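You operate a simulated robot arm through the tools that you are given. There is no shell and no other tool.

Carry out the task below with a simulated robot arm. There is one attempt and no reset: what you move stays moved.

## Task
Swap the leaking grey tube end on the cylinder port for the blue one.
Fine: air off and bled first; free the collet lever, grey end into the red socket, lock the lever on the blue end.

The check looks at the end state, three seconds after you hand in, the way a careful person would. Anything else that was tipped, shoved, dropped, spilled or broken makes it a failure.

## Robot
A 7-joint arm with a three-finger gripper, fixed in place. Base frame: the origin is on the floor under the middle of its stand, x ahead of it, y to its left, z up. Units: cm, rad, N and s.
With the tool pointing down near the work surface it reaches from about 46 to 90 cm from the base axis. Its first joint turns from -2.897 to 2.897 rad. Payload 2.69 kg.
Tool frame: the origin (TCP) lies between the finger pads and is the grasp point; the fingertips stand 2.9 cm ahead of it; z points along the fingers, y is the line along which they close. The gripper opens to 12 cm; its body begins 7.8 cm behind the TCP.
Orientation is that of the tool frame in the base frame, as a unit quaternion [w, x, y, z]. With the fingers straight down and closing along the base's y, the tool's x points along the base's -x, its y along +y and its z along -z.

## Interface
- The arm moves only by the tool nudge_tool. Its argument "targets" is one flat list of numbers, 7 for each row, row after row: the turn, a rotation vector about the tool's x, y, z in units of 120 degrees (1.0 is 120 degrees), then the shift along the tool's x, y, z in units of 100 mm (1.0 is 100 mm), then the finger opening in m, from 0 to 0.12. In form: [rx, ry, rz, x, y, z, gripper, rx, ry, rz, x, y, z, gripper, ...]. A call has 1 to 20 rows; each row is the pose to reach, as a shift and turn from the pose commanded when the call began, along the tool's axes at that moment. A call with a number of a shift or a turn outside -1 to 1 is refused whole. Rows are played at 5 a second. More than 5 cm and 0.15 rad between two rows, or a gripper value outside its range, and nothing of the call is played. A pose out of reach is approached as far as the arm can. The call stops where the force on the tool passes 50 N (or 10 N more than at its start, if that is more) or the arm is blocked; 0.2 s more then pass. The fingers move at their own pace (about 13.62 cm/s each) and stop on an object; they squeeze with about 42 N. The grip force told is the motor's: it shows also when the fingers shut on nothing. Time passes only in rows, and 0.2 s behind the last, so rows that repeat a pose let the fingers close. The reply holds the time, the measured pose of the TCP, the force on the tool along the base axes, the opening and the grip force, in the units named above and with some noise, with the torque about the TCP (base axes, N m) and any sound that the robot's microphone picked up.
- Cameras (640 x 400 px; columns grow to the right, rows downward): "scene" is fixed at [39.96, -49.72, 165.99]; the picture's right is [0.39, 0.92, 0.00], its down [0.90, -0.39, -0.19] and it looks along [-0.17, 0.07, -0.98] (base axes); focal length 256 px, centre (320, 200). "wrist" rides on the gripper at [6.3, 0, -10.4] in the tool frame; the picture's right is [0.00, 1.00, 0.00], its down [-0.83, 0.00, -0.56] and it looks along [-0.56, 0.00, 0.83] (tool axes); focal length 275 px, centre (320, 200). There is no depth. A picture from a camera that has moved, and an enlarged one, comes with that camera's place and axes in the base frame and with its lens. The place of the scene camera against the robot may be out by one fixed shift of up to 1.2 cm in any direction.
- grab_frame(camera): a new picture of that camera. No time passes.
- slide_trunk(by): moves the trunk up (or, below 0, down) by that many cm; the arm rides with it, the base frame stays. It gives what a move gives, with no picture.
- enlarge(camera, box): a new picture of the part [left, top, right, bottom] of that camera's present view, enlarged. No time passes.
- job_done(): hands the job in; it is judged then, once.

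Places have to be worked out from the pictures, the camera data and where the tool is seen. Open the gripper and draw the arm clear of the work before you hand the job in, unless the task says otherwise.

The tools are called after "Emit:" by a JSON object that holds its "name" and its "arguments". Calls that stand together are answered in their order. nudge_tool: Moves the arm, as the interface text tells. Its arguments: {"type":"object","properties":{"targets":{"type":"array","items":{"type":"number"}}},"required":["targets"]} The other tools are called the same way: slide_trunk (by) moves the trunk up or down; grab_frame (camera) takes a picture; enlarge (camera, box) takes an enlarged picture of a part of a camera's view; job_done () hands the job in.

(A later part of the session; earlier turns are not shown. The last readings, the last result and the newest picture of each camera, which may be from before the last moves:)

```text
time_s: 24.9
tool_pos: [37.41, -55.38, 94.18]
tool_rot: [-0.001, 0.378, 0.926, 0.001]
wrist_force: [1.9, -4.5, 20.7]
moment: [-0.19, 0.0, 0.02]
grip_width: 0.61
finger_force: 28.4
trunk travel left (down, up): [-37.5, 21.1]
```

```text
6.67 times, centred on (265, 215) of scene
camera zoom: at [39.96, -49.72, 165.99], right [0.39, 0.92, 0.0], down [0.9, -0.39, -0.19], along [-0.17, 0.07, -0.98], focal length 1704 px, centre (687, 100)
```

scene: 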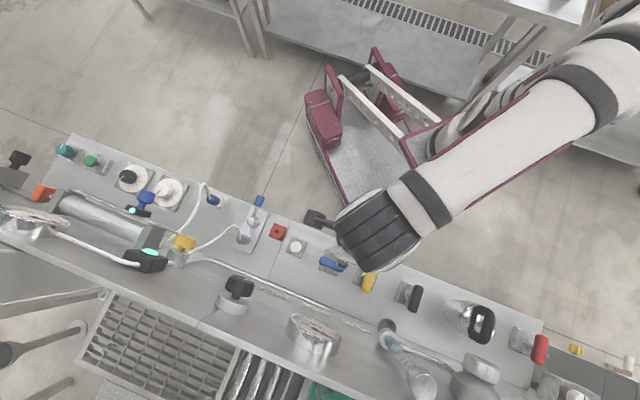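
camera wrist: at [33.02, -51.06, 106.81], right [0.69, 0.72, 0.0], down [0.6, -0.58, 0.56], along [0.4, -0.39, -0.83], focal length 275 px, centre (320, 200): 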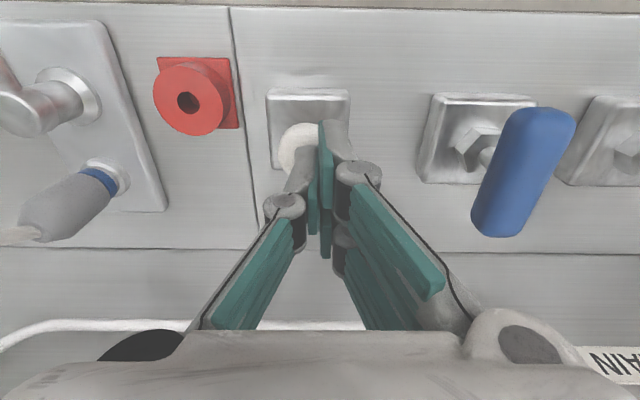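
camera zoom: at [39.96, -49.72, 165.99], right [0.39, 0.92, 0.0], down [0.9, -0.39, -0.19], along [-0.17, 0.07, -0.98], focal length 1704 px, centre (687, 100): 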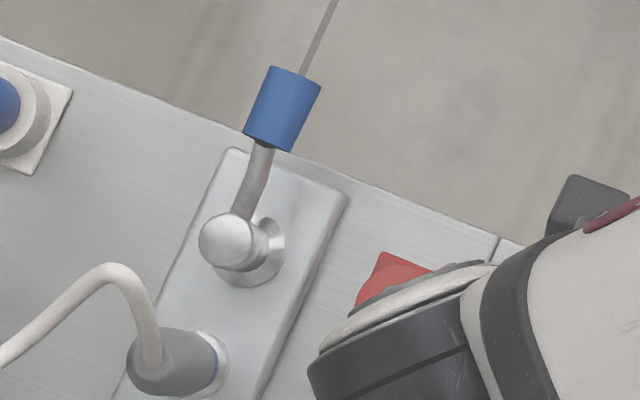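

The mist at the grey end is gone and the gauge reads zero, so the circuit is bled. I'll lift off the button and head for the collet lever.

Emit:
{"name": "nudge_tool", "arguments": {"targets": [0, 0, 0, 0, 0, -0.1, 0.0, 0, 0, 0, 0, 0, -0.4, 0.0, 0, 0, 0, 0, 0, -0.8, 0.0, 0, 0, 0, 0.2, -0.3, -1.0, 0.0, 0, 0, 0, 0.4, -0.6, -1.0, 0.0, 0, 0, 0, 0.6, -0.9, -1.0, 0.0]}}

Emit:
{"name": "grab_frame", "arguments": {"camera": "wrist"}}

Emit:
{"name": "enlarge", "arguments": {"camera": "scene", "box": [0, 195, 80, 245]}}

```text
time_s: 26.4
tool_pos: [26.89, -57.71, 103.99]
tool_rot: [0.0, 0.376, 0.927, 0.0]
wrist_force: [0.8, -0.1, 1.2]
moment: [-0.01, 0.04, 0.01]
grip_width: 0.0
finger_force: 28.8
trunk travel left (down, up): [-37.5, 21.1]
```

```text
taken
camera wrist: at [22.47, -53.34, 114.55], right [0.69, 0.72, 0.0], down [0.6, -0.58, 0.56], along [0.4, -0.39, -0.83], focal length 275 px, centre (320, 200)
```

wrist: 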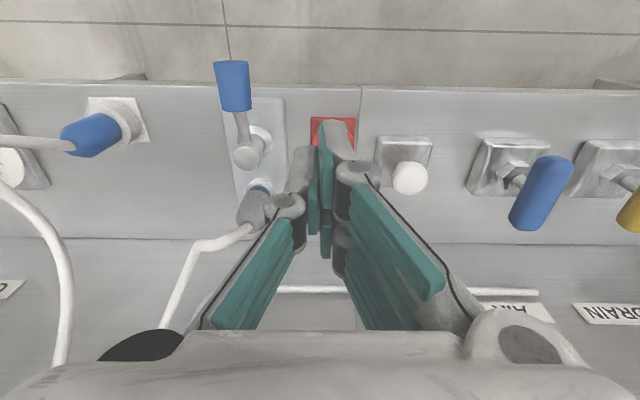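

```text
8.00 times, centred on (40, 220) of scene
camera zoom: at [39.96, -49.72, 165.99], right [0.39, 0.92, 0.0], down [0.9, -0.39, -0.19], along [-0.17, 0.07, -0.98], focal length 2045 px, centre (2560, 40)
```

zoom: 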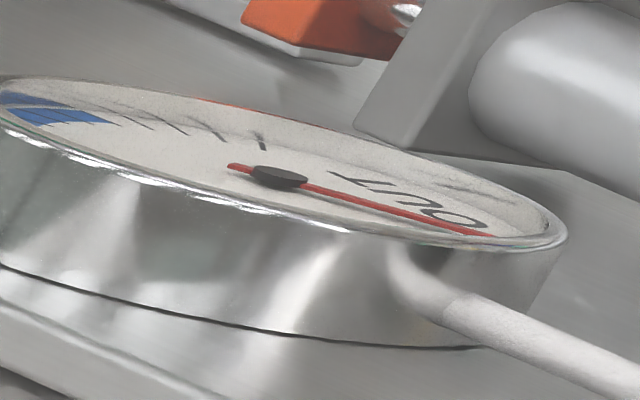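

The bench is unchanged elsewhere. I'll back off and centre on the collet block with the fingers open, to study the lever, grey end and blue end.

Emit:
{"name": "nudge_tool", "arguments": {"targets": [0, 0, 0, 0.2, -0.15, -0.15, 0.0, 0, 0, 0, 0.4, -0.3, -0.3, 0.03, 0, 0, 0, 0.6, -0.45, -0.4, 0.06, 0, 0, 0, 0.8, -0.63, -0.5, 0.12, 0, 0, 0, 0.8, -0.63, -0.5, 0.12]}}

Emit:
{"name": "grab_frame", "arguments": {"camera": "wrist"}}

Emit:
{"name": "enlarge", "arguments": {"camera": "wrist", "box": [220, 100, 420, 225]}}

Emit:
{"name": "enlarge", "arguments": {"camera": "wrist", "box": [240, 180, 400, 280]}}

```text
time_s: 27.6
tool_pos: [16.65, -56.66, 109.22]
tool_rot: [0.0, 0.377, 0.926, 0.0]
wrist_force: [0.5, 0.1, -0.8]
moment: [0.03, -0.04, -0.02]
grip_width: 12.0
finger_force: 0.0
trunk travel left (down, up): [-37.5, 21.1]
```

```text
taken
camera wrist: at [12.21, -52.19, 119.68], right [0.69, 0.72, 0.0], down [0.6, -0.58, 0.56], along [0.4, -0.39, -0.83], focal length 275 px, centre (320, 200)
```

wrist: 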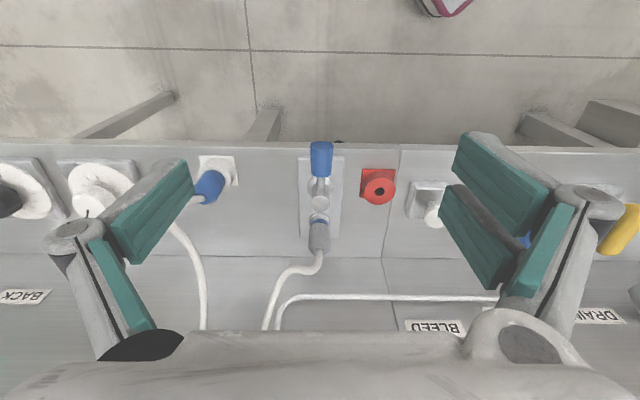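

```text
3.20 times, centred on (320, 162) of wrist
camera zoom: at [12.21, -52.19, 119.68], right [0.69, 0.72, 0.0], down [0.6, -0.58, 0.56], along [0.4, -0.39, -0.83], focal length 881 px, centre (320, 320)
```

zoom: 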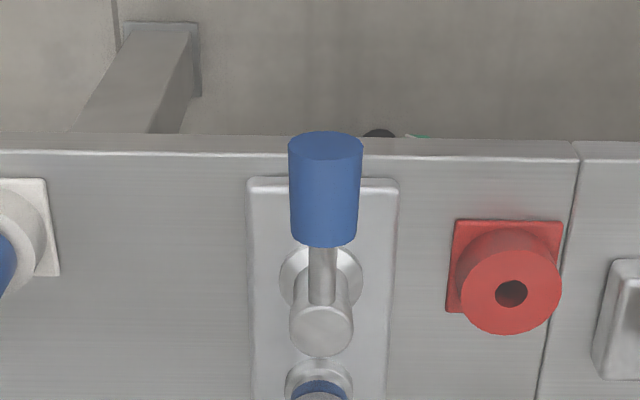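

```text
4.00 times, centred on (320, 230) of wrist
camera zoom: at [12.21, -52.19, 119.68], right [0.69, 0.72, 0.0], down [0.6, -0.58, 0.56], along [0.4, -0.39, -0.83], focal length 1101 px, centre (320, 80)
```

zoom: 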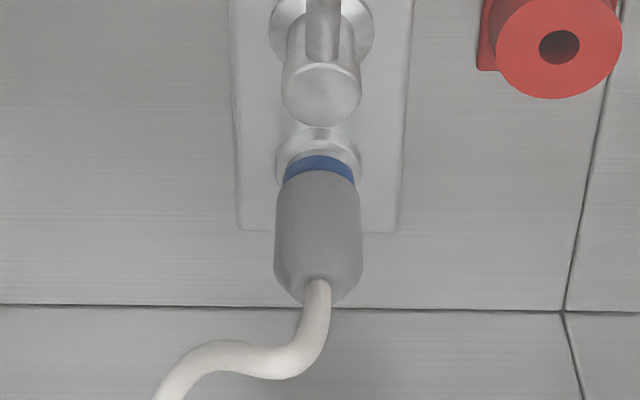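

The collet lever handle is horizontal, pointing at the robot: a blue cylinder about 2.2 cm across spanning v≈55.9–59.5 at z≈94. It pivots on a vertical boss at u≈−28.75, v≈63.7. Swung to +u it would cover the red socket, so the free side is probably −u. I'll cage the handle between the open fingers and test gently, starting by moving above it.

Emit:
{"name": "nudge_tool", "arguments": {"targets": [0, 0, 0, -0.2, 0.0, 0.1, 0.1, 0, 0, 0, -0.4, 0.0, 0.25, 0.08, 0, 0, 0, -0.614, 0.008, 0.4, 0.06, 0, 0, 0, -0.614, 0.008, 0.6, 0.05, 0, 0, 0, -0.614, 0.008, 0.8, 0.05]}}

Emit:
{"name": "grab_frame", "arguments": {"camera": "wrist"}}

```text
time_s: 28.8
tool_pos: [21.12, -60.91, 101.3]
tool_rot: [0.0, 0.377, 0.926, 0.0]
wrist_force: [-1.0, 0.1, -0.5]
moment: [-0.02, -0.01, -0.05]
grip_width: 4.99
finger_force: 0.0
trunk travel left (down, up): [-37.5, 21.1]
```

```text
taken
camera wrist: at [16.73, -56.49, 111.7], right [0.69, 0.72, 0.0], down [0.6, -0.58, 0.56], along [0.4, -0.39, -0.83], focal length 275 px, centre (320, 200)
```

wrist: 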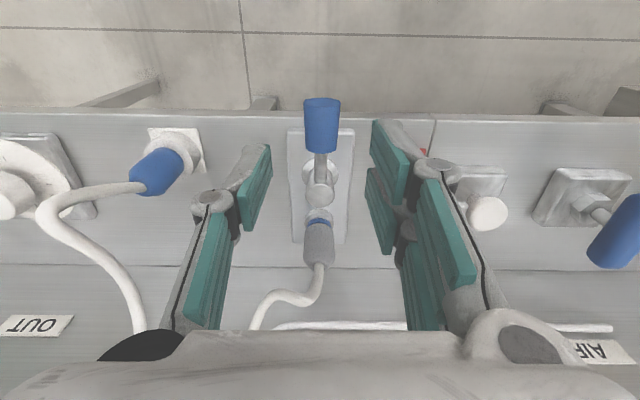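

The handle is centred under the TCP. I'll descend to z≈95.2 with the fingers 5 cm apart, then narrow the cage to 3.2 cm.

Emit:
{"name": "nudge_tool", "arguments": {"targets": [0, 0, 0, 0, 0, 0.2, 0.05, 0, 0, 0, 0, 0, 0.4, 0.05, 0, 0, 0, 0, 0, 0.55, 0.05, 0, 0, 0, 0, 0, 0.61, 0.05, 0, 0, 0, 0, 0, 0.61, 0.032, 0, 0, 0, 0, 0, 0.61, 0.032]}}

Emit:
{"name": "grab_frame", "arguments": {"camera": "wrist"}}

```text
time_s: 30.1
tool_pos: [21.16, -60.8, 95.09]
tool_rot: [0.0, 0.376, 0.927, 0.001]
wrist_force: [-0.7, 0.1, 0.7]
moment: [0.03, -0.02, 0.02]
grip_width: 3.22
finger_force: 0.0
trunk travel left (down, up): [-37.5, 21.1]
```

```text
taken
camera wrist: at [16.69, -56.43, 105.5], right [0.69, 0.72, 0.0], down [0.6, -0.58, 0.56], along [0.4, -0.39, -0.83], focal length 275 px, centre (320, 200)
```

wrist: 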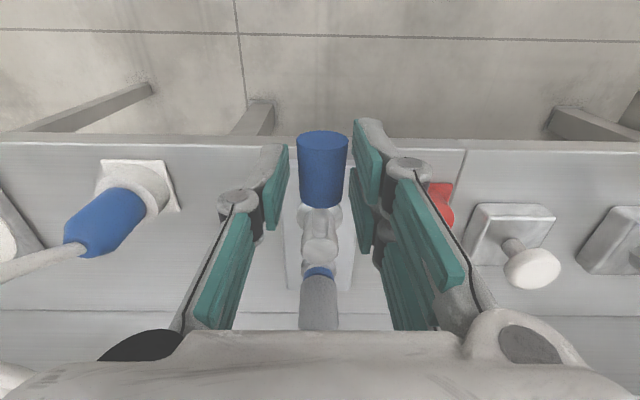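

The handle is caged with ~0.5 cm play per side. I'll nudge toward −u by 1 cm in small steps and watch the force.

Emit:
{"name": "nudge_tool", "arguments": {"targets": [0, 0, 0, 0, -0.03, 0, 0.032, 0, 0, 0, 0, -0.05, 0, 0.032, 0, 0, 0, 0, -0.07, 0, 0.032, 0, 0, 0, 0, -0.085, 0, 0.032, 0, 0, 0, 0, -0.1, 0, 0.032]}}

Emit:
{"name": "grab_frame", "arguments": {"camera": "wrist"}}

```text
time_s: 31.4
tool_pos: [20.51, -61.6, 95.15]
tool_rot: [0.0, 0.377, 0.926, 0.0]
wrist_force: [-1.0, 1.5, 0.2]
moment: [0.01, 0.01, 0.0]
grip_width: 3.27
finger_force: 0.3
trunk travel left (down, up): [-37.5, 21.1]
```

```text
taken
camera wrist: at [16.04, -57.19, 105.55], right [0.69, 0.72, 0.0], down [0.6, -0.58, 0.56], along [0.4, -0.39, -0.83], focal length 275 px, centre (320, 200)
```

wrist: 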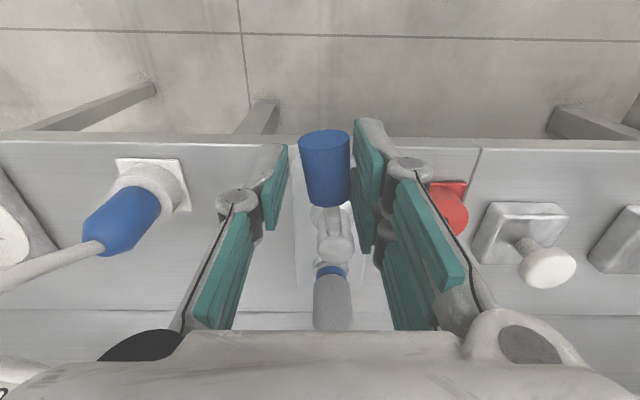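

The lever moves toward −u with only about 1.5 N, so that is the free direction. Swinging it with the cage would bring the camera close to the blue end's tube, which arches up to z≈102. Instead I'll lift out, close the fingers, and push the handle from its +u side without turning the tool.

Emit:
{"name": "nudge_tool", "arguments": {"targets": [0, 0, 0, 0, 0.04, -0.05, 0.04, 0, 0, 0, 0, 0.04, -0.25, 0.04, 0, 0, 0, 0, 0.04, -0.5, 0.04, 0, 0, 0, 0.01, 0.2, -0.5, 0.02, 0, 0, 0, 0.02, 0.41, -0.5, 0.0, 0, 0, 0, 0.02, 0.41, -0.5, 0.0, 0, 0, 0, 0.02, 0.41, -0.3, 0.0, 0, 0, 0, 0.02, 0.41, -0.125, 0.0]}}

Emit:
{"name": "grab_frame", "arguments": {"camera": "wrist"}}

```text
time_s: 33.1
tool_pos: [23.15, -58.54, 96.31]
tool_rot: [0.0, 0.377, 0.926, 0.001]
wrist_force: [-0.1, -0.1, -0.2]
moment: [-0.01, 0.01, -0.02]
grip_width: 0.0
finger_force: 29.1
trunk travel left (down, up): [-37.5, 21.1]
```

```text
taken
camera wrist: at [18.77, -54.08, 106.82], right [0.69, 0.72, 0.0], down [0.6, -0.58, 0.56], along [0.4, -0.39, -0.83], focal length 275 px, centre (320, 200)
```

wrist: 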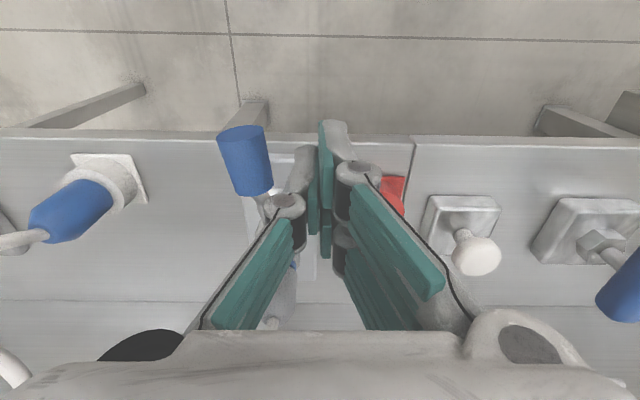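

The closed fingers sit just to the +u side of the handle. I'll push along the arc toward −u, to about 30° first.

Emit:
{"name": "nudge_tool", "arguments": {"targets": [0, 0, 0, 0.01, -0.06, 0, 0.0, 0, 0, 0, 0.02, -0.12, 0, 0.0, 0, 0, 0, 0.028, -0.17, 0, 0.0, 0, 0, 0, 0.032, -0.21, 0, 0.0, 0, 0, 0, 0.035, -0.26, 0, 0.0, 0, 0, 0, 0.037, -0.32, 0, 0.0, 0, 0, 0, 0.037, -0.378, 0, 0.0]}}

Emit:
{"name": "grab_frame", "arguments": {"camera": "wrist"}}

Emit:
{"name": "enlarge", "arguments": {"camera": "scene", "box": [185, 160, 305, 250]}}

```text
time_s: 34.8
tool_pos: [20.28, -60.88, 96.29]
tool_rot: [0.0, 0.377, 0.926, 0.0]
wrist_force: [-0.4, 0.0, -0.4]
moment: [0.01, 0.0, -0.04]
grip_width: 0.0
finger_force: 28.3
trunk travel left (down, up): [-37.5, 21.1]
```

```text
taken
camera wrist: at [15.86, -56.55, 106.79], right [0.7, 0.72, 0.0], down [0.6, -0.58, 0.56], along [0.4, -0.39, -0.83], focal length 275 px, centre (320, 200)
```

wrist: 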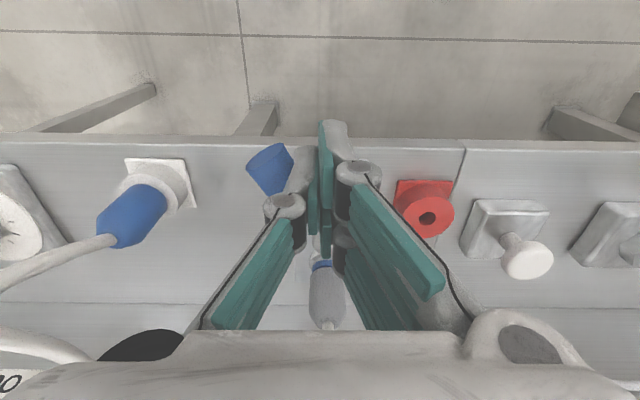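

```text
4.44 times, centred on (245, 205) of scene
camera zoom: at [39.96, -49.72, 165.99], right [0.39, 0.92, 0.0], down [0.9, -0.39, -0.19], along [-0.17, 0.07, -0.98], focal length 1136 px, centre (653, 178)
```

zoom: 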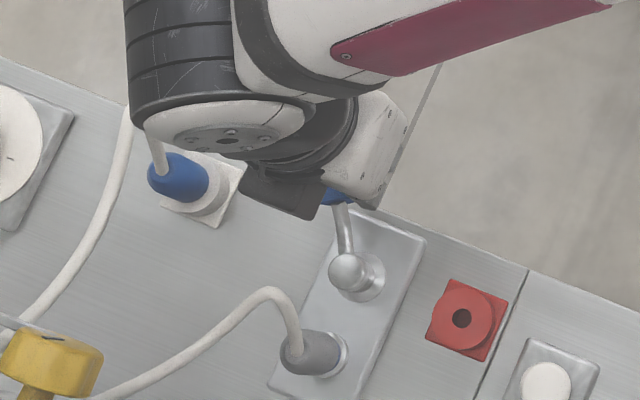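

The lever has swung to about 30° with almost no force. I'll continue the arc to about 75°.

Emit:
{"name": "nudge_tool", "arguments": {"targets": [0, 0, 0, -0.012, -0.06, 0, 0.0, 0, 0, 0, -0.028, -0.12, 0, 0.0, 0, 0, 0, -0.044, -0.177, 0, 0.0, 0, 0, 0, -0.07, -0.23, 0, 0.0, 0, 0, 0, -0.098, -0.28, 0, 0.0, 0, 0, 0, -0.125, -0.329, 0, 0.0, 0, 0, 0, -0.165, -0.375, 0, 0.0, 0, 0, 0, -0.205, -0.415, 0, 0.0, 0, 0, 0, -0.243, -0.454, 0, 0.0]}}

Emit:
{"name": "grab_frame", "arguments": {"camera": "wrist"}}

Emit:
{"name": "enlarge", "arguments": {"camera": "scene", "box": [185, 160, 305, 250]}}

```text
time_s: 36.2
tool_pos: [19.03, -63.41, 96.35]
tool_rot: [-0.002, 0.375, 0.927, 0.01]
wrist_force: [2.4, 19.6, 14.4]
moment: [0.26, -0.28, 0.31]
grip_width: 0.0
finger_force: 28.7
trunk travel left (down, up): [-37.5, 21.1]
stopped in row 7: the force on the tool passed its limit at 57 N (the readings are from after the stop); the commanded pose is now the measured one
```

```text
taken
camera wrist: at [14.52, -59.37, 106.87], right [0.69, 0.72, 0.02], down [0.6, -0.59, 0.55], along [0.4, -0.37, -0.84], focal length 275 px, centre (320, 200)
```

wrist: 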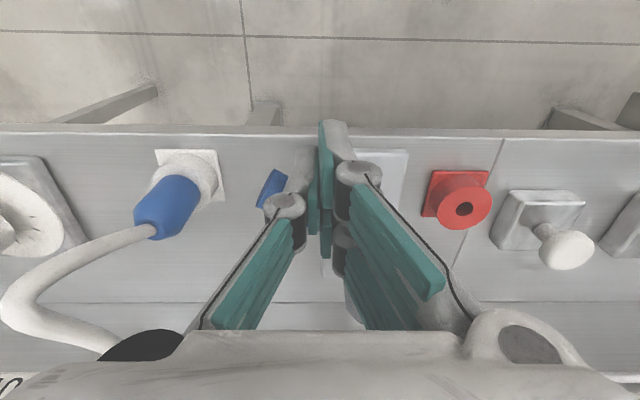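

```text
4.44 times, centred on (245, 205) of scene
camera zoom: at [39.96, -49.72, 165.99], right [0.39, 0.92, 0.0], down [0.9, -0.39, -0.19], along [-0.17, 0.07, -0.98], focal length 1136 px, centre (653, 178)
```

zoom: 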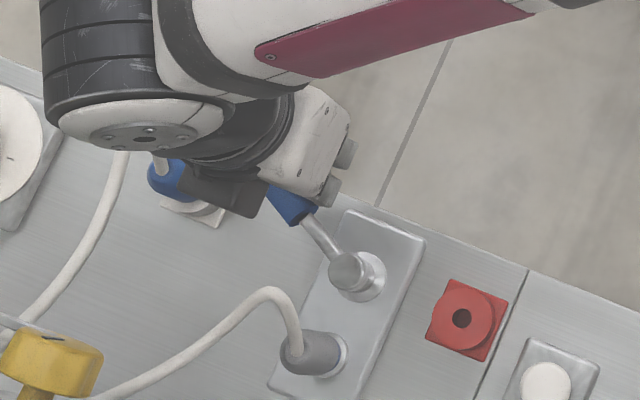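

The push stopped at 57 N with the lever about 60° round, which may be the lever's end stop. I'll back off, lift and look.

Emit:
{"name": "nudge_tool", "arguments": {"targets": [0, 0, 0, 0.03, 0.05, 0, 0.0, 0, 0, 0, 0.06, 0.1, -0.05, 0.0, 0, 0, 0, 0.1, 0.15, -0.25, 0.0, 0, 0, 0, 0.3, 0.25, -0.5, 0.0, 0, 0, 0, 0.5, 0.3, -0.7, 0.04, 0, 0, 0, 0.6, 0.3, -0.9, 0.12, 0, 0, 0, 0.6, 0.3, -0.9, 0.12]}}

Emit:
{"name": "grab_frame", "arguments": {"camera": "wrist"}}

Emit:
{"name": "enlarge", "arguments": {"camera": "scene", "box": [185, 160, 305, 250]}}

```text
time_s: 37.8
tool_pos: [16.83, -57.69, 105.39]
tool_rot: [-0.002, 0.375, 0.927, 0.009]
wrist_force: [0.2, 0.2, 0.2]
moment: [-0.01, 0.0, -0.04]
grip_width: 11.99
finger_force: 0.0
trunk travel left (down, up): [-37.5, 21.1]
```

```text
taken
camera wrist: at [12.29, -53.39, 115.84], right [0.69, 0.72, 0.01], down [0.6, -0.59, 0.55], along [0.4, -0.37, -0.84], focal length 275 px, centre (320, 200)
```

wrist: 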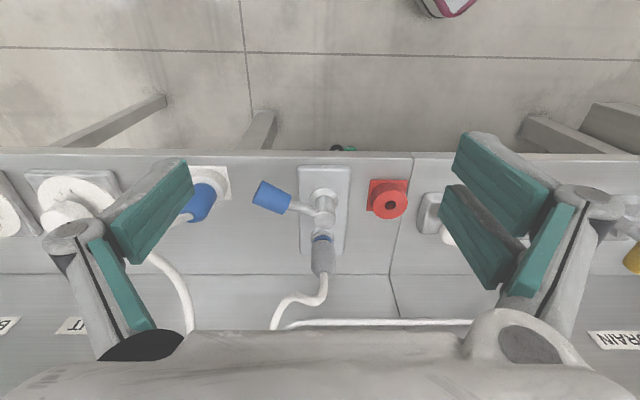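

```text
4.44 times, centred on (245, 205) of scene
camera zoom: at [39.96, -49.72, 165.99], right [0.39, 0.92, 0.0], down [0.9, -0.39, -0.19], along [-0.17, 0.07, -0.98], focal length 1136 px, centre (653, 178)
```

zoom: 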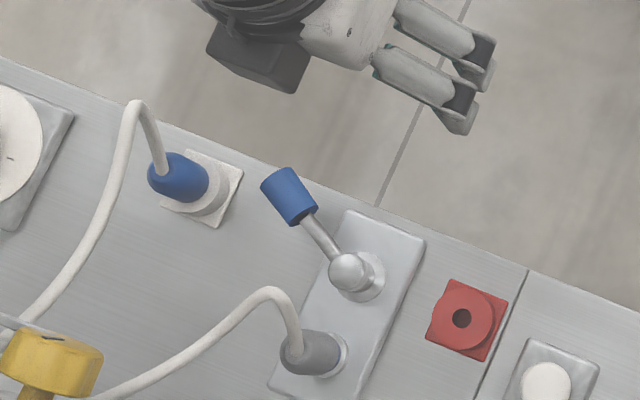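

The lever rests at about 60° from its starting line. I need to know whether that's the true end stop or a jam, so I'll set up a cleaner tangential push on the handle. I'll move beside it and correct the slight tool tilt left by the stop.

Emit:
{"name": "nudge_tool", "arguments": {"targets": [0.0073, -0.005, 0.0021, -0.1, -0.15, 0.1, 0.08, 0.0073, -0.005, 0.0021, -0.2, -0.3, 0.2, 0.04, 0.0073, -0.005, 0.0021, -0.35, -0.456, 0.3, 0.0, 0.0073, -0.005, 0.0021, -0.35, -0.456, 0.5, 0.0, 0.0073, -0.005, 0.0021, -0.35, -0.456, 0.7, 0.0, 0.0073, -0.005, 0.0021, -0.35, -0.456, 0.9, 0.0]}}

Emit:
{"name": "grab_frame", "arguments": {"camera": "wrist"}}

```text
time_s: 39.2
tool_pos: [16.09, -63.18, 96.24]
tool_rot: [0.001, 0.378, 0.926, -0.001]
wrist_force: [0.0, 0.0, 0.0]
moment: [-0.02, -0.02, -0.01]
grip_width: 0.0
finger_force: 28.3
trunk travel left (down, up): [-37.5, 21.1]
```

```text
taken
camera wrist: at [11.66, -58.77, 106.65], right [0.7, 0.72, 0.0], down [0.6, -0.58, 0.56], along [0.4, -0.39, -0.83], focal length 275 px, centre (320, 200)
```

wrist: 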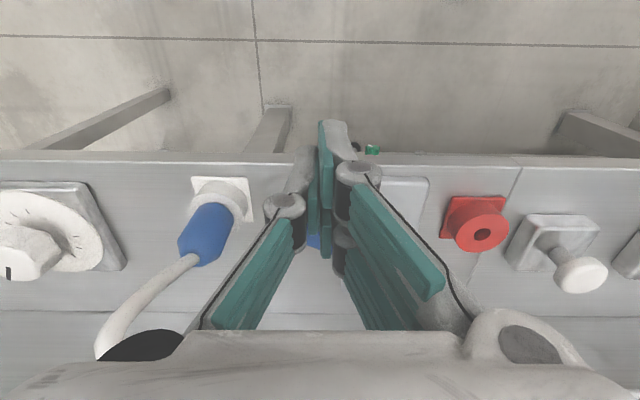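

The closed fingers are on the robot side of the handle. I'll push gently along the lever's tangent.

Emit:
{"name": "nudge_tool", "arguments": {"targets": [0, 0, 0, -0.022, -0.012, 0, 0.0, 0, 0, 0, -0.043, -0.025, 0, 0.0, 0, 0, 0, -0.065, -0.037, 0, 0.0, 0, 0, 0, -0.087, -0.05, 0, 0.0, 0, 0, 0, -0.1, -0.058, 0, 0.0]}}

```text
time_s: 40.4
tool_pos: [16.38, -64.28, 96.26]
tool_rot: [-0.001, 0.378, 0.926, 0.0]
wrist_force: [-0.1, 11.4, 2.4]
moment: [0.21, 0.0, 0.14]
grip_width: 0.0
finger_force: 28.4
trunk travel left (down, up): [-37.5, 21.1]
```

I feel 11 N against the handle. I'll add another 0.3 cm to see whether it yields.

Emit:
{"name": "nudge_tool", "arguments": {"targets": [0, 0, 0, -0.012, -0.007, 0, 0.0, 0, 0, 0, -0.026, -0.015, 0, 0.0, 0, 0, 0, -0.026, -0.015, 0, 0.0]}}

Emit:
{"name": "enlarge", "arguments": {"camera": "scene", "box": [185, 160, 305, 250]}}

```text
time_s: 41.2
tool_pos: [16.35, -64.29, 96.24]
tool_rot: [-0.001, 0.378, 0.926, 0.001]
wrist_force: [-4.1, 35.8, 6.1]
moment: [0.7, 0.38, 0.57]
grip_width: 0.0
finger_force: 28.7
trunk travel left (down, up): [-37.5, 21.1]
```

```text
4.44 times, centred on (245, 205) of scene
camera zoom: at [39.96, -49.72, 165.99], right [0.39, 0.92, 0.0], down [0.9, -0.39, -0.19], along [-0.17, 0.07, -0.98], focal length 1136 px, centre (653, 178)
```

zoom: 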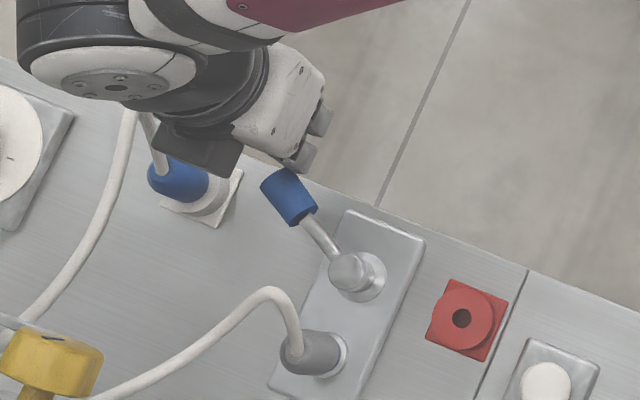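

The force climbs to 36 N with no movement, so this is a hard stop at ~60° and the lever is fully open. I'll back away and lift to look closely at the grey plug and its tube.

Emit:
{"name": "nudge_tool", "arguments": {"targets": [0, 0, 0, 0.06, 0.03, 0, 0.0, 0, 0, 0, 0.15, 0.05, -0.1, 0.0, 0, 0, 0, 0.3, 0.2, -0.3, 0.0, 0, 0, 0, 0.5, 0.4, -0.4, 0.04, 0, 0, 0, 0.7, 0.55, -0.4, 0.12, 0, 0, 0, 0.7, 0.55, -0.4, 0.12]}}

Emit:
{"name": "grab_frame", "arguments": {"camera": "wrist"}}

Emit:
{"name": "enlarge", "arguments": {"camera": "scene", "box": [200, 180, 280, 240]}}

Emit:
{"name": "enlarge", "arguments": {"camera": "wrist", "box": [220, 160, 420, 285]}}

```text
time_s: 42.6
tool_pos: [15.36, -55.74, 100.13]
tool_rot: [0.0, 0.378, 0.926, -0.001]
wrist_force: [0.3, -0.1, -0.3]
moment: [-0.01, -0.02, 0.0]
grip_width: 12.02
finger_force: 0.0
trunk travel left (down, up): [-37.5, 21.1]
```

```text
taken
camera wrist: at [10.99, -51.28, 110.66], right [0.7, 0.72, 0.0], down [0.6, -0.58, 0.56], along [0.4, -0.39, -0.83], focal length 275 px, centre (320, 200)
```

wrist: 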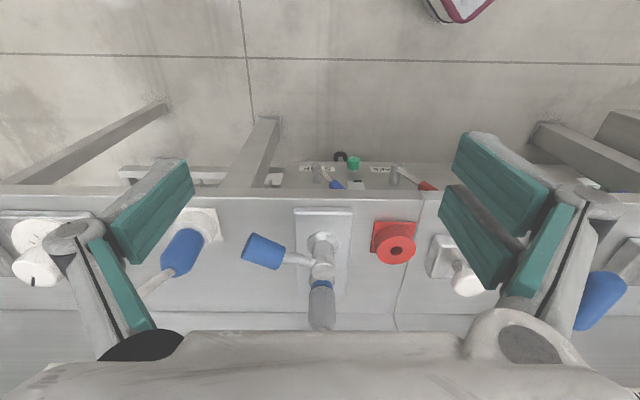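

```text
6.67 times, centred on (240, 210) of scene
camera zoom: at [39.96, -49.72, 165.99], right [0.39, 0.92, 0.0], down [0.9, -0.39, -0.19], along [-0.17, 0.07, -0.98], focal length 1704 px, centre (853, 133)
```

zoom: 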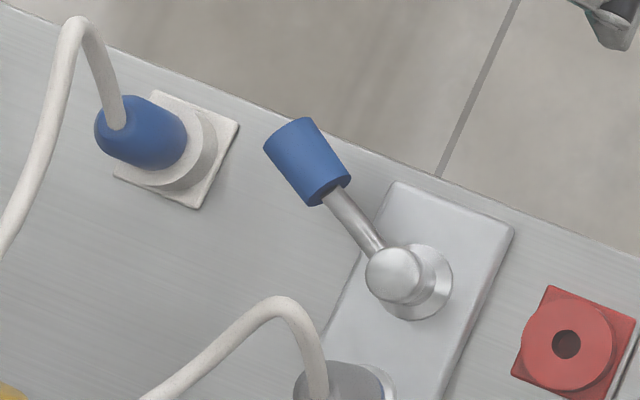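

```text
3.20 times, centred on (320, 222) of wrist
camera zoom: at [10.99, -51.28, 110.66], right [0.7, 0.72, 0.0], down [0.6, -0.58, 0.56], along [0.4, -0.39, -0.83], focal length 881 px, centre (320, 128)
```

zoom: 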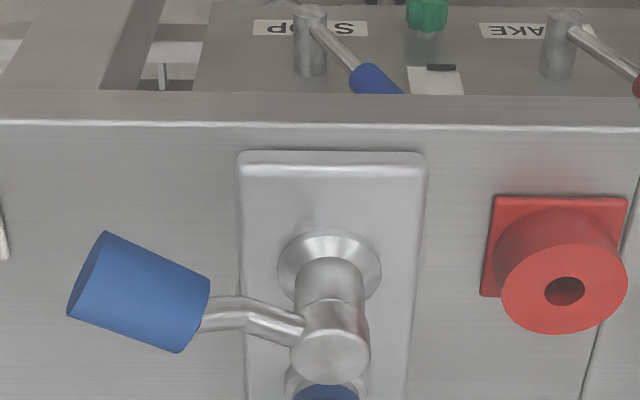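

The boss axis is at u −28.7, v 63.6 with its top at z≈92.9, and the lever is at ~57°. Now I'll get a detailed look at the grey plug and its tube from the scene camera.

Emit:
{"name": "enlarge", "arguments": {"camera": "scene", "box": [210, 200, 274, 240]}}

Emit:
{"name": "enlarge", "arguments": {"camera": "scene", "box": [160, 170, 280, 270]}}

```text
10.00 times, centred on (242, 220) of scene
camera zoom: at [39.96, -49.72, 165.99], right [0.39, 0.92, 0.0], down [0.9, -0.39, -0.19], along [-0.17, 0.07, -0.98], focal length 2556 px, centre (1100, 0)
```

zoom: 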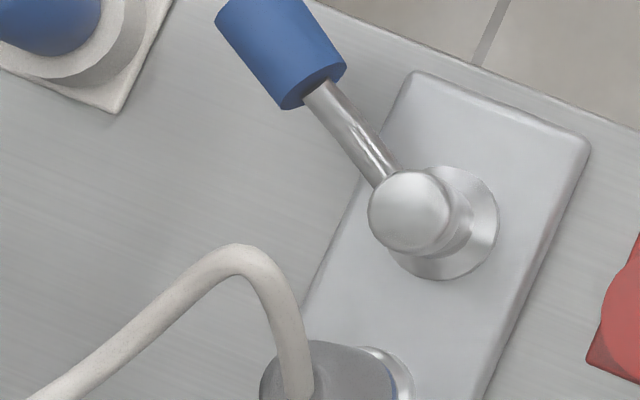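

```text
4.00 times, centred on (220, 220) of scene
camera zoom: at [39.96, -49.72, 165.99], right [0.39, 0.92, 0.0], down [0.9, -0.39, -0.19], along [-0.17, 0.07, -0.98], focal length 1022 px, centre (720, 120)
```

zoom: 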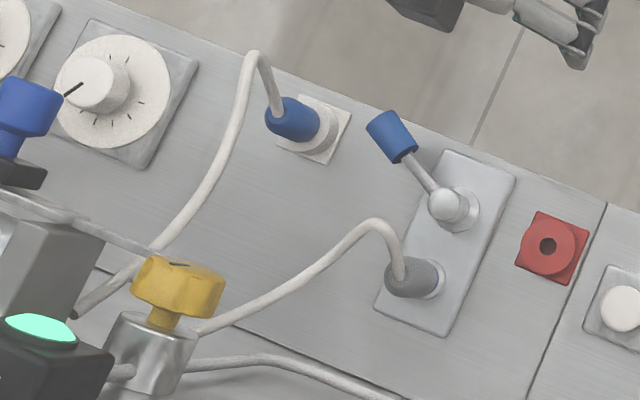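

The grey tube rises from the plug leaning toward the robot (peak z≈102), then runs off to −u. A tool yaw of −45° should leave the tube in the open side of the gripper, clear of thumb and fingers. I'll raise, yaw and approach to view the plug.

Emit:
{"name": "nudge_tool", "arguments": {"targets": [0, 0, -0.0625, 0, 0, -0.2, 0.12, 0, 0, -0.125, -0.1, 0.01, -0.4, 0.12, 0, 0, -0.1875, -0.3, 0.02, -0.6, 0.12, 0, 0, -0.25, -0.5, 0.03, -0.8, 0.12, 0, 0, -0.3125, -0.65, 0.04, -0.8, 0.12, 0, 0, -0.375, -0.8, 0.04, -0.8, 0.12, 0, 0, -0.375, -0.8, 0.04, -0.8, 0.12]}}

Emit:
{"name": "grab_frame", "arguments": {"camera": "wrist"}}

Emit:
{"name": "enlarge", "arguments": {"camera": "wrist", "box": [200, 60, 400, 185]}}

```text
time_s: 44.2
tool_pos: [21.33, -61.04, 108.2]
tool_rot: [-0.001, -0.007, 1.0, 0.0]
wrist_force: [0.1, 0.0, 0.2]
moment: [0.01, -0.01, 0.01]
grip_width: 12.01
finger_force: 0.0
trunk travel left (down, up): [-37.5, 21.1]
```

```text
taken
camera wrist: at [15.11, -61.15, 118.7], right [-0.02, 1.0, 0.0], down [0.83, 0.01, 0.56], along [0.56, 0.01, -0.83], focal length 275 px, centre (320, 200)
```

wrist: 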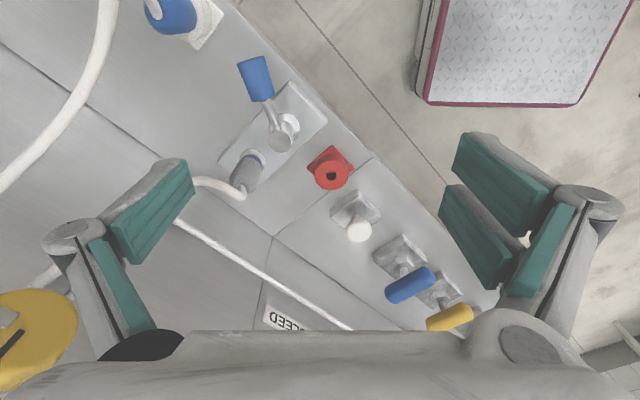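

```text
3.20 times, centred on (300, 122) of wrist
camera zoom: at [15.11, -61.15, 118.7], right [-0.02, 1.0, 0.0], down [0.83, 0.01, 0.56], along [0.56, 0.01, -0.83], focal length 881 px, centre (384, 448)
```

zoom: 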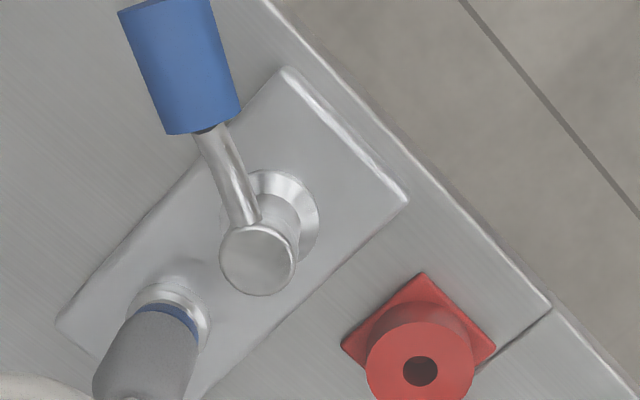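

The tall yellow knob on the fitting (top z≈111, near u −34.5, v 72) stands close to the grey plug, so a vertical gripper body would hit it. I'll use a tool orientation with x along +u, tilted ~22° away from the knob. That also leans the thumb away from the tube. First I'll yaw here in free space.

Emit:
{"name": "nudge_tool", "arguments": {"targets": [0, 0, 0.067, 0.02, 0, -0.02, 0.12, 0, 0, 0.134, 0.04, 0, -0.04, 0.12, 0, 0, 0.201, 0.06, 0, -0.06, 0.12, 0, 0, 0.268, 0.08, 0, -0.08, 0.12, 0, 0, 0.335, 0.1, 0, -0.1, 0.12, 0, 0, 0.402, 0.12, 0, -0.12, 0.12, 0, 0, 0.469, 0.14, 0, -0.14, 0.12, 0, 0, 0.536, 0.16, 0, -0.16, 0.12, 0, 0, 0.603, 0.18, 0, -0.18, 0.12, 0, 0, 0.67, 0.2, 0, -0.2, 0.12, 0, 0, 0.737, 0.2, 0, -0.2, 0.12, 0, 0, 0.804, 0.2, 0, -0.2, 0.12, 0, 0, 0.871, 0.2, 0, -0.2, 0.12, 0, 0, 0.938, 0.2, 0, -0.2, 0.12]}}

Emit:
{"name": "grab_frame", "arguments": {"camera": "wrist"}}

Emit:
{"name": "grab_frame", "arguments": {"camera": "scene"}}

```text
time_s: 47.2
tool_pos: [19.36, -61.06, 110.34]
tool_rot: [0.0, 0.829, 0.559, -0.001]
wrist_force: [-0.2, 1.0, 0.4]
moment: [0.0, 0.0, 0.01]
grip_width: 12.0
finger_force: 0.1
trunk travel left (down, up): [-37.5, 21.1]
```

```text
taken
camera wrist: at [21.8, -55.17, 120.68], right [0.93, -0.37, 0.0], down [-0.31, -0.77, 0.56], along [-0.21, -0.52, -0.83], focal length 275 px, centre (320, 200)
```

wrist: 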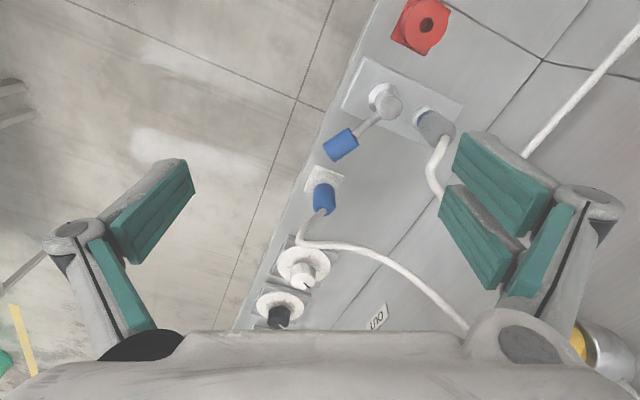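

```text
taken
```

scene: 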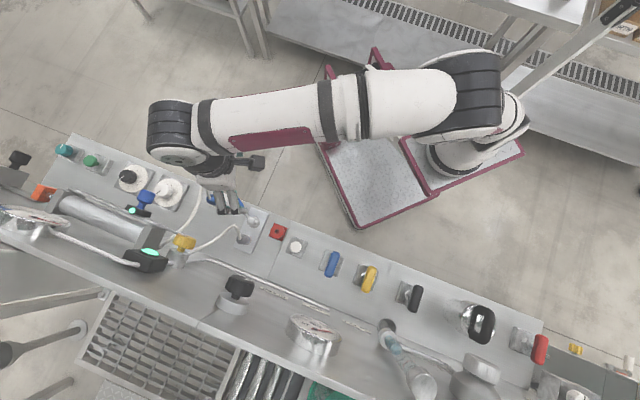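

The yaw worked. I'll now finish it (22° more) and tilt 22°, moving slightly toward +u so the camera gets a side view of the plug, tube and knob.

Emit:
{"name": "nudge_tool", "arguments": {"targets": [0.0072, -0.0362, 0.0368, 0.086, 0.11, 0.046, 0.12, 0.0143, -0.0724, 0.0737, 0.173, 0.22, 0.092, 0.12, 0.0215, -0.1085, 0.1105, 0.26, 0.33, 0.138, 0.12, 0.0286, -0.1447, 0.1474, 0.346, 0.44, 0.184, 0.12, 0.0358, -0.1809, 0.1842, 0.432, 0.548, 0.23, 0.12, 0.0358, -0.1809, 0.1842, 0.432, 0.548, 0.23, 0.12]}}

Emit:
{"name": "grab_frame", "arguments": {"camera": "wrist"}}

Emit:
{"name": "enlarge", "arguments": {"camera": "wrist", "box": [240, 80, 480, 230]}}

```text
time_s: 48.6
tool_pos: [26.03, -59.03, 107.91]
tool_rot: [0.075, 0.905, 0.38, -0.176]
wrist_force: [-0.3, -0.1, 0.1]
moment: [0.01, 0.0, 0.0]
grip_width: 12.01
finger_force: 0.0
trunk travel left (down, up): [-37.5, 21.1]
```

```text
taken
camera wrist: at [32.91, -52.05, 115.23], right [0.72, -0.7, 0.0], down [-0.39, -0.4, 0.83], along [-0.58, -0.59, -0.56], focal length 275 px, centre (320, 200)
```

wrist: 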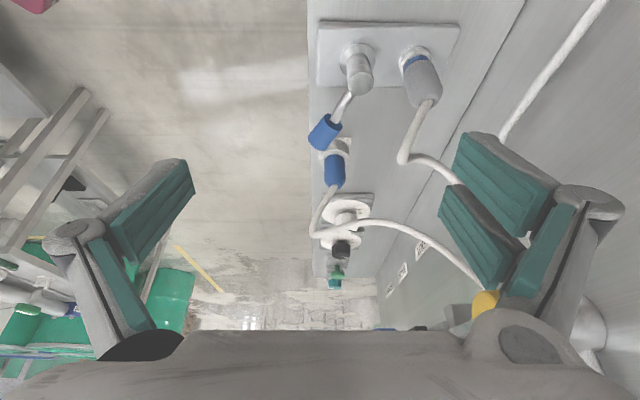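

```text
2.67 times, centred on (360, 155) of wrist
camera zoom: at [32.91, -52.05, 115.23], right [0.72, -0.7, 0.0], down [-0.39, -0.4, 0.83], along [-0.58, -0.59, -0.56], focal length 734 px, centre (213, 320)
```

zoom: 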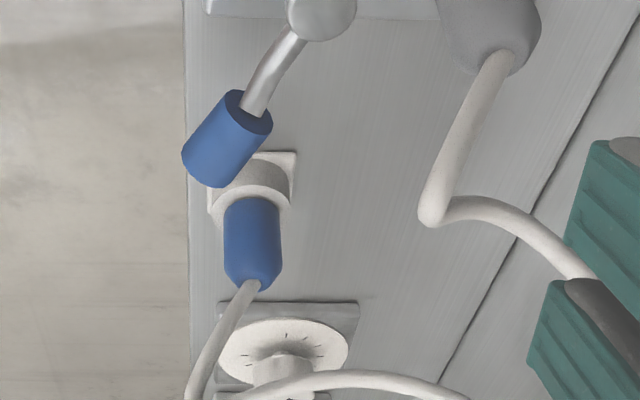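

The tilted pose is reached and gives a clear side view. The grey plug axis is about u −28.6, v 68.6, with its top at z≈96; the tube peaks near v 65.5, z 102 and then runs to the tall fitting. I'll approach from the +u side instead of straight down, so the thumb passes under the tube's arch. First I'll move to u≈−19.5, v 68.6, z 104.

Emit:
{"name": "nudge_tool", "arguments": {"targets": [0, 0, 0, 0.14, 0.22, 0.05, 0.12, 0, 0, 0, 0.28, 0.44, 0.1, 0.1, 0, 0, 0, 0.42, 0.65, 0.145, 0.08, 0, 0, 0, 0.56, 0.868, 0.194, 0.06, 0, 0, 0, 0.56, 0.868, 0.194, 0.06]}}

Emit:
{"name": "grab_frame", "arguments": {"camera": "wrist"}}

Emit:
{"name": "enlarge", "arguments": {"camera": "wrist", "box": [220, 60, 420, 185]}}

```text
time_s: 49.8
tool_pos: [35.38, -62.05, 104.02]
tool_rot: [0.075, 0.904, 0.381, -0.177]
wrist_force: [-0.8, 0.3, 0.1]
moment: [-0.01, 0.03, -0.02]
grip_width: 6.0
finger_force: 0.1
trunk travel left (down, up): [-37.5, 21.1]
```

```text
taken
camera wrist: at [42.26, -54.96, 111.31], right [0.72, -0.7, 0.0], down [-0.39, -0.4, 0.83], along [-0.58, -0.59, -0.56], focal length 275 px, centre (320, 200)
```

wrist: 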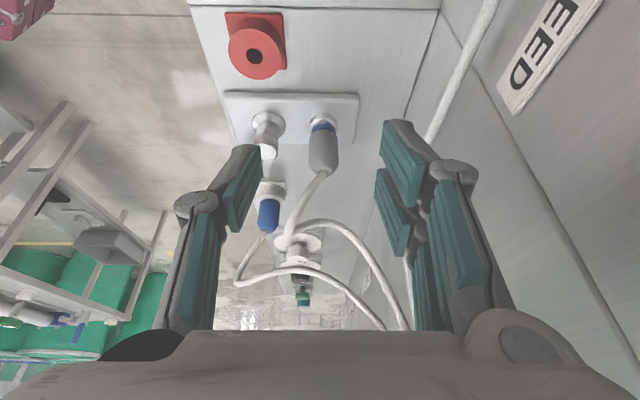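

```text
3.20 times, centred on (320, 122) of wrist
camera zoom: at [42.26, -54.96, 111.31], right [0.72, -0.7, 0.0], down [-0.39, -0.4, 0.83], along [-0.58, -0.59, -0.56], focal length 881 px, centre (320, 448)
```

zoom: 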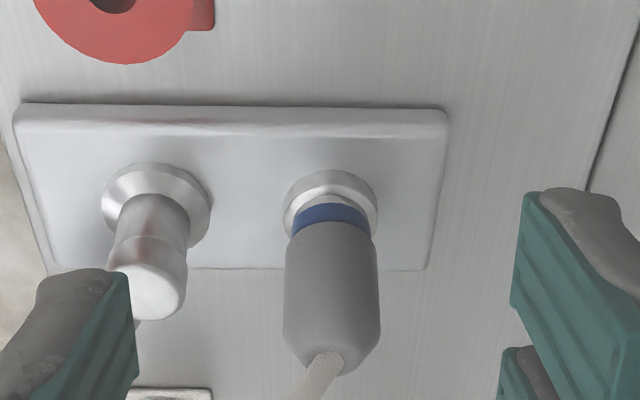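

From this view the plug axis is at u −28.7, v 69.0, with the body from z≈90.5 to 95.9 and about 2.75 cm across. The boss is at v 63.5. I'll lower to z≈95.6 here, clear of everything, with the opening at 4.8 cm.

Emit:
{"name": "nudge_tool", "arguments": {"targets": [0, 0, 0, 0.08, 0.01, 0.195, 0.048, 0, 0, 0, 0.16, 0.02, 0.39, 0.048, 0, 0, 0, 0.24, 0.028, 0.585, 0.048, 0, 0, 0, 0.3155, 0.028, 0.779, 0.048]}}

Emit:
{"name": "grab_frame", "arguments": {"camera": "wrist"}}

Emit:
{"name": "enlarge", "arguments": {"camera": "wrist", "box": [220, 90, 420, 215]}}

```text
time_s: 50.8
tool_pos: [35.61, -62.26, 95.5]
tool_rot: [0.074, 0.905, 0.381, -0.176]
wrist_force: [-0.2, -0.1, 0.6]
moment: [0.0, -0.03, 0.02]
grip_width: 4.8
finger_force: 0.0
trunk travel left (down, up): [-37.5, 21.1]
```

```text
taken
camera wrist: at [42.52, -55.16, 102.89], right [0.72, -0.7, 0.0], down [-0.39, -0.4, 0.83], along [-0.58, -0.59, -0.56], focal length 275 px, centre (320, 200)
```

wrist: 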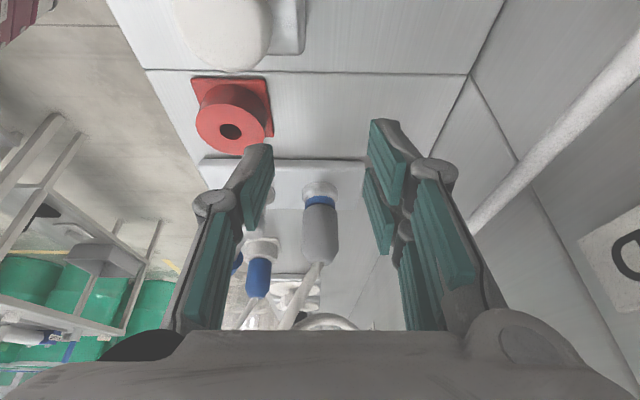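

```text
3.20 times, centred on (320, 152) of wrist
camera zoom: at [42.52, -55.16, 102.89], right [0.72, -0.7, 0.0], down [-0.39, -0.4, 0.83], along [-0.58, -0.59, -0.56], focal length 881 px, centre (320, 352)
```

zoom: 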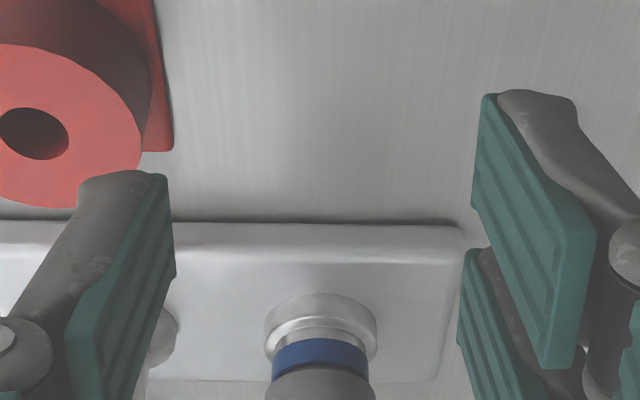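

The plug is aligned between thumb and fingers and the thumb clears the boss by ~0.5 cm. I'll slide toward −u by 6.5 cm first and check.

Emit:
{"name": "nudge_tool", "arguments": {"targets": [0, 0, 0, -0.15, 0, 0.061, 0.048, 0, 0, 0, -0.3, 0, 0.122, 0.048, 0, 0, 0, -0.45, 0, 0.182, 0.048, 0, 0, 0, -0.602, 0, 0.244, 0.048]}}

Emit:
{"name": "grab_frame", "arguments": {"camera": "wrist"}}

Emit:
{"name": "enlarge", "arguments": {"camera": "scene", "box": [180, 160, 300, 260]}}

```text
time_s: 51.8
tool_pos: [31.17, -66.9, 95.69]
tool_rot: [0.073, 0.905, 0.381, -0.176]
wrist_force: [0.3, -0.1, -0.5]
moment: [-0.03, 0.01, 0.0]
grip_width: 4.81
finger_force: 0.2
trunk travel left (down, up): [-37.5, 21.1]
```

```text
taken
camera wrist: at [38.0, -59.79, 102.96], right [0.72, -0.7, 0.0], down [-0.39, -0.4, 0.83], along [-0.58, -0.59, -0.56], focal length 275 px, centre (320, 200)
```

wrist: 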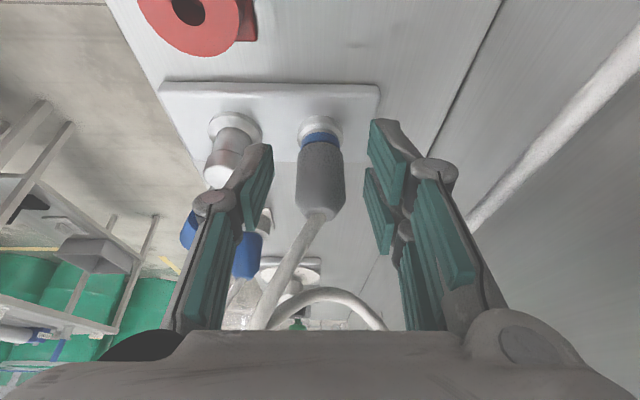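

```text
4.00 times, centred on (240, 210) of scene
camera zoom: at [39.96, -49.72, 165.99], right [0.39, 0.92, 0.0], down [0.9, -0.39, -0.19], along [-0.17, 0.07, -0.98], focal length 1022 px, centre (640, 160)
```

zoom: 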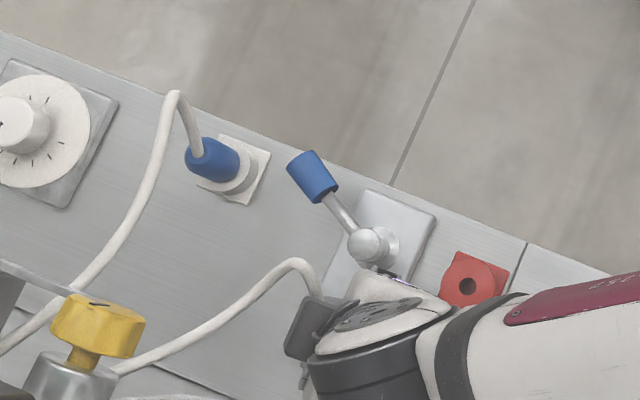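

No contact so far. I'll slide the last 2.7 cm to centre on the plug.

Emit:
{"name": "nudge_tool", "arguments": {"targets": [0, 0, 0, -0.1, 0, 0.04, 0.048, 0, 0, 0, -0.18, 0, 0.073, 0.048, 0, 0, 0, -0.25, 0, 0.101, 0.048]}}

Emit:
{"name": "grab_frame", "arguments": {"camera": "wrist"}}

Emit:
{"name": "enlarge", "arguments": {"camera": "wrist", "box": [220, 120, 420, 245]}}

```text
time_s: 52.6
tool_pos: [29.23, -68.77, 95.56]
tool_rot: [0.074, 0.904, 0.382, -0.177]
wrist_force: [0.1, -0.1, -0.4]
moment: [-0.04, 0.03, -0.02]
grip_width: 4.77
finger_force: 0.1
trunk travel left (down, up): [-37.5, 21.1]
```

```text
taken
camera wrist: at [36.07, -61.71, 102.93], right [0.72, -0.7, 0.0], down [-0.39, -0.4, 0.83], along [-0.58, -0.59, -0.56], focal length 275 px, centre (320, 200)
```

wrist: 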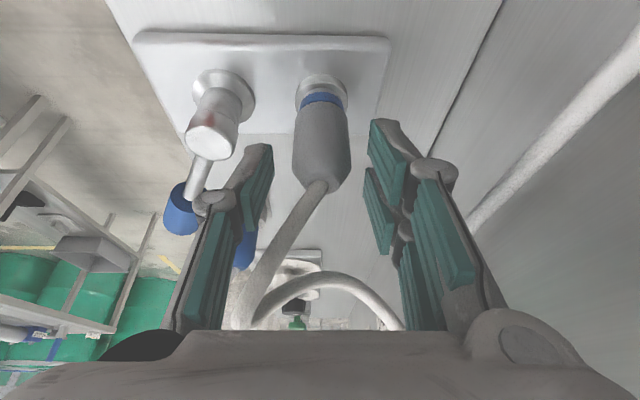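

```text
3.20 times, centred on (320, 182) of wrist
camera zoom: at [36.07, -61.71, 102.93], right [0.72, -0.7, 0.0], down [-0.39, -0.4, 0.83], along [-0.58, -0.59, -0.56], focal length 881 px, centre (320, 256)
```

zoom: 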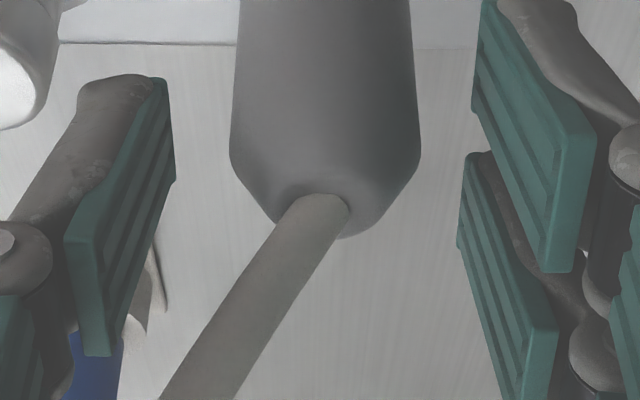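

The plug's top centre sits exactly at the TCP between the pads. I'll close on it, holding the pose.

Emit:
{"name": "nudge_tool", "arguments": {"targets": [0, 0, 0, 0, 0, 0, 0.035, 0, 0, 0, 0, 0, 0, 0.02, 0, 0, 0, 0, 0, 0, 0.02, 0, 0, 0, 0, 0, 0, 0.02]}}

Emit:
{"name": "enlarge", "arguments": {"camera": "wrist", "box": [220, 80, 420, 205]}}

```text
time_s: 53.6
tool_pos: [29.16, -68.81, 95.64]
tool_rot: [0.074, 0.904, 0.382, -0.177]
wrist_force: [3.4, -4.6, -0.1]
moment: [-0.21, -0.15, 0.01]
grip_width: 2.62
finger_force: 42.0
trunk travel left (down, up): [-37.5, 21.1]
```

```text
3.20 times, centred on (320, 142) of wrist
camera zoom: at [36.11, -61.76, 102.93], right [0.72, -0.7, 0.0], down [-0.39, -0.4, 0.83], along [-0.58, -0.59, -0.56], focal length 881 px, centre (320, 384)
```

zoom: 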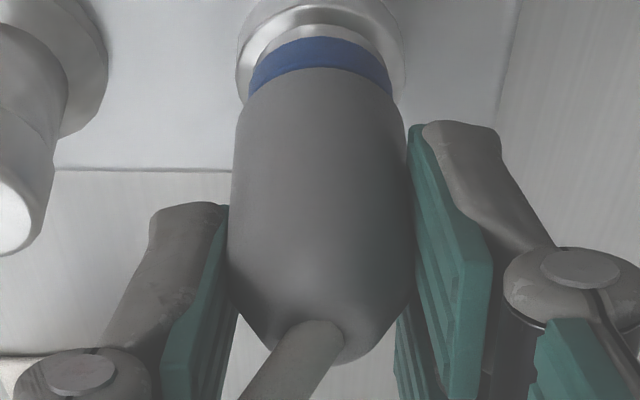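

The grip is firm at 2.62 cm. I'll pull straight up (in base z) in small steps, 1 cm at first, watching the force.

Emit:
{"name": "nudge_tool", "arguments": {"targets": [0, 0, 0, -0.0075, 0, -0.0185, 0.02, 0, 0, 0, -0.015, 0, -0.037, 0.02, 0, 0, 0, -0.0225, 0, -0.0556, 0.02, 0, 0, 0, -0.03, 0, -0.0742, 0.02, 0, 0, 0, -0.0376, 0, -0.0927, 0.02]}}

Emit:
{"name": "enlarge", "arguments": {"camera": "wrist", "box": [220, 80, 420, 205]}}

```text
time_s: 54.8
tool_pos: [29.08, -68.66, 96.71]
tool_rot: [0.074, 0.905, 0.381, -0.176]
wrist_force: [-0.4, -0.4, -0.7]
moment: [-0.01, -0.02, 0.03]
grip_width: 2.64
finger_force: 42.1
trunk travel left (down, up): [-37.5, 21.1]
```

```text
3.20 times, centred on (320, 142) of wrist
camera zoom: at [36.05, -61.73, 103.97], right [0.72, -0.7, 0.0], down [-0.39, -0.4, 0.83], along [-0.58, -0.59, -0.56], focal length 881 px, centre (320, 384)
```

zoom: 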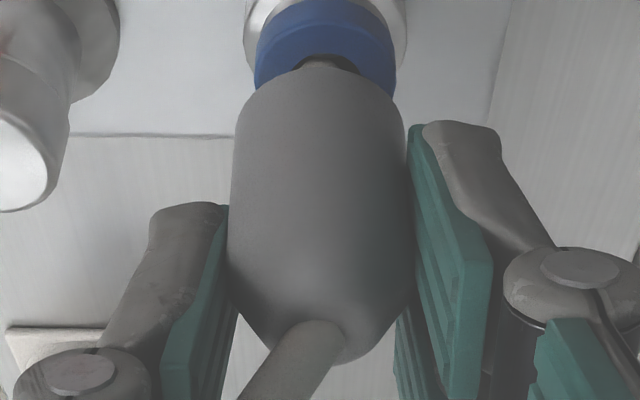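

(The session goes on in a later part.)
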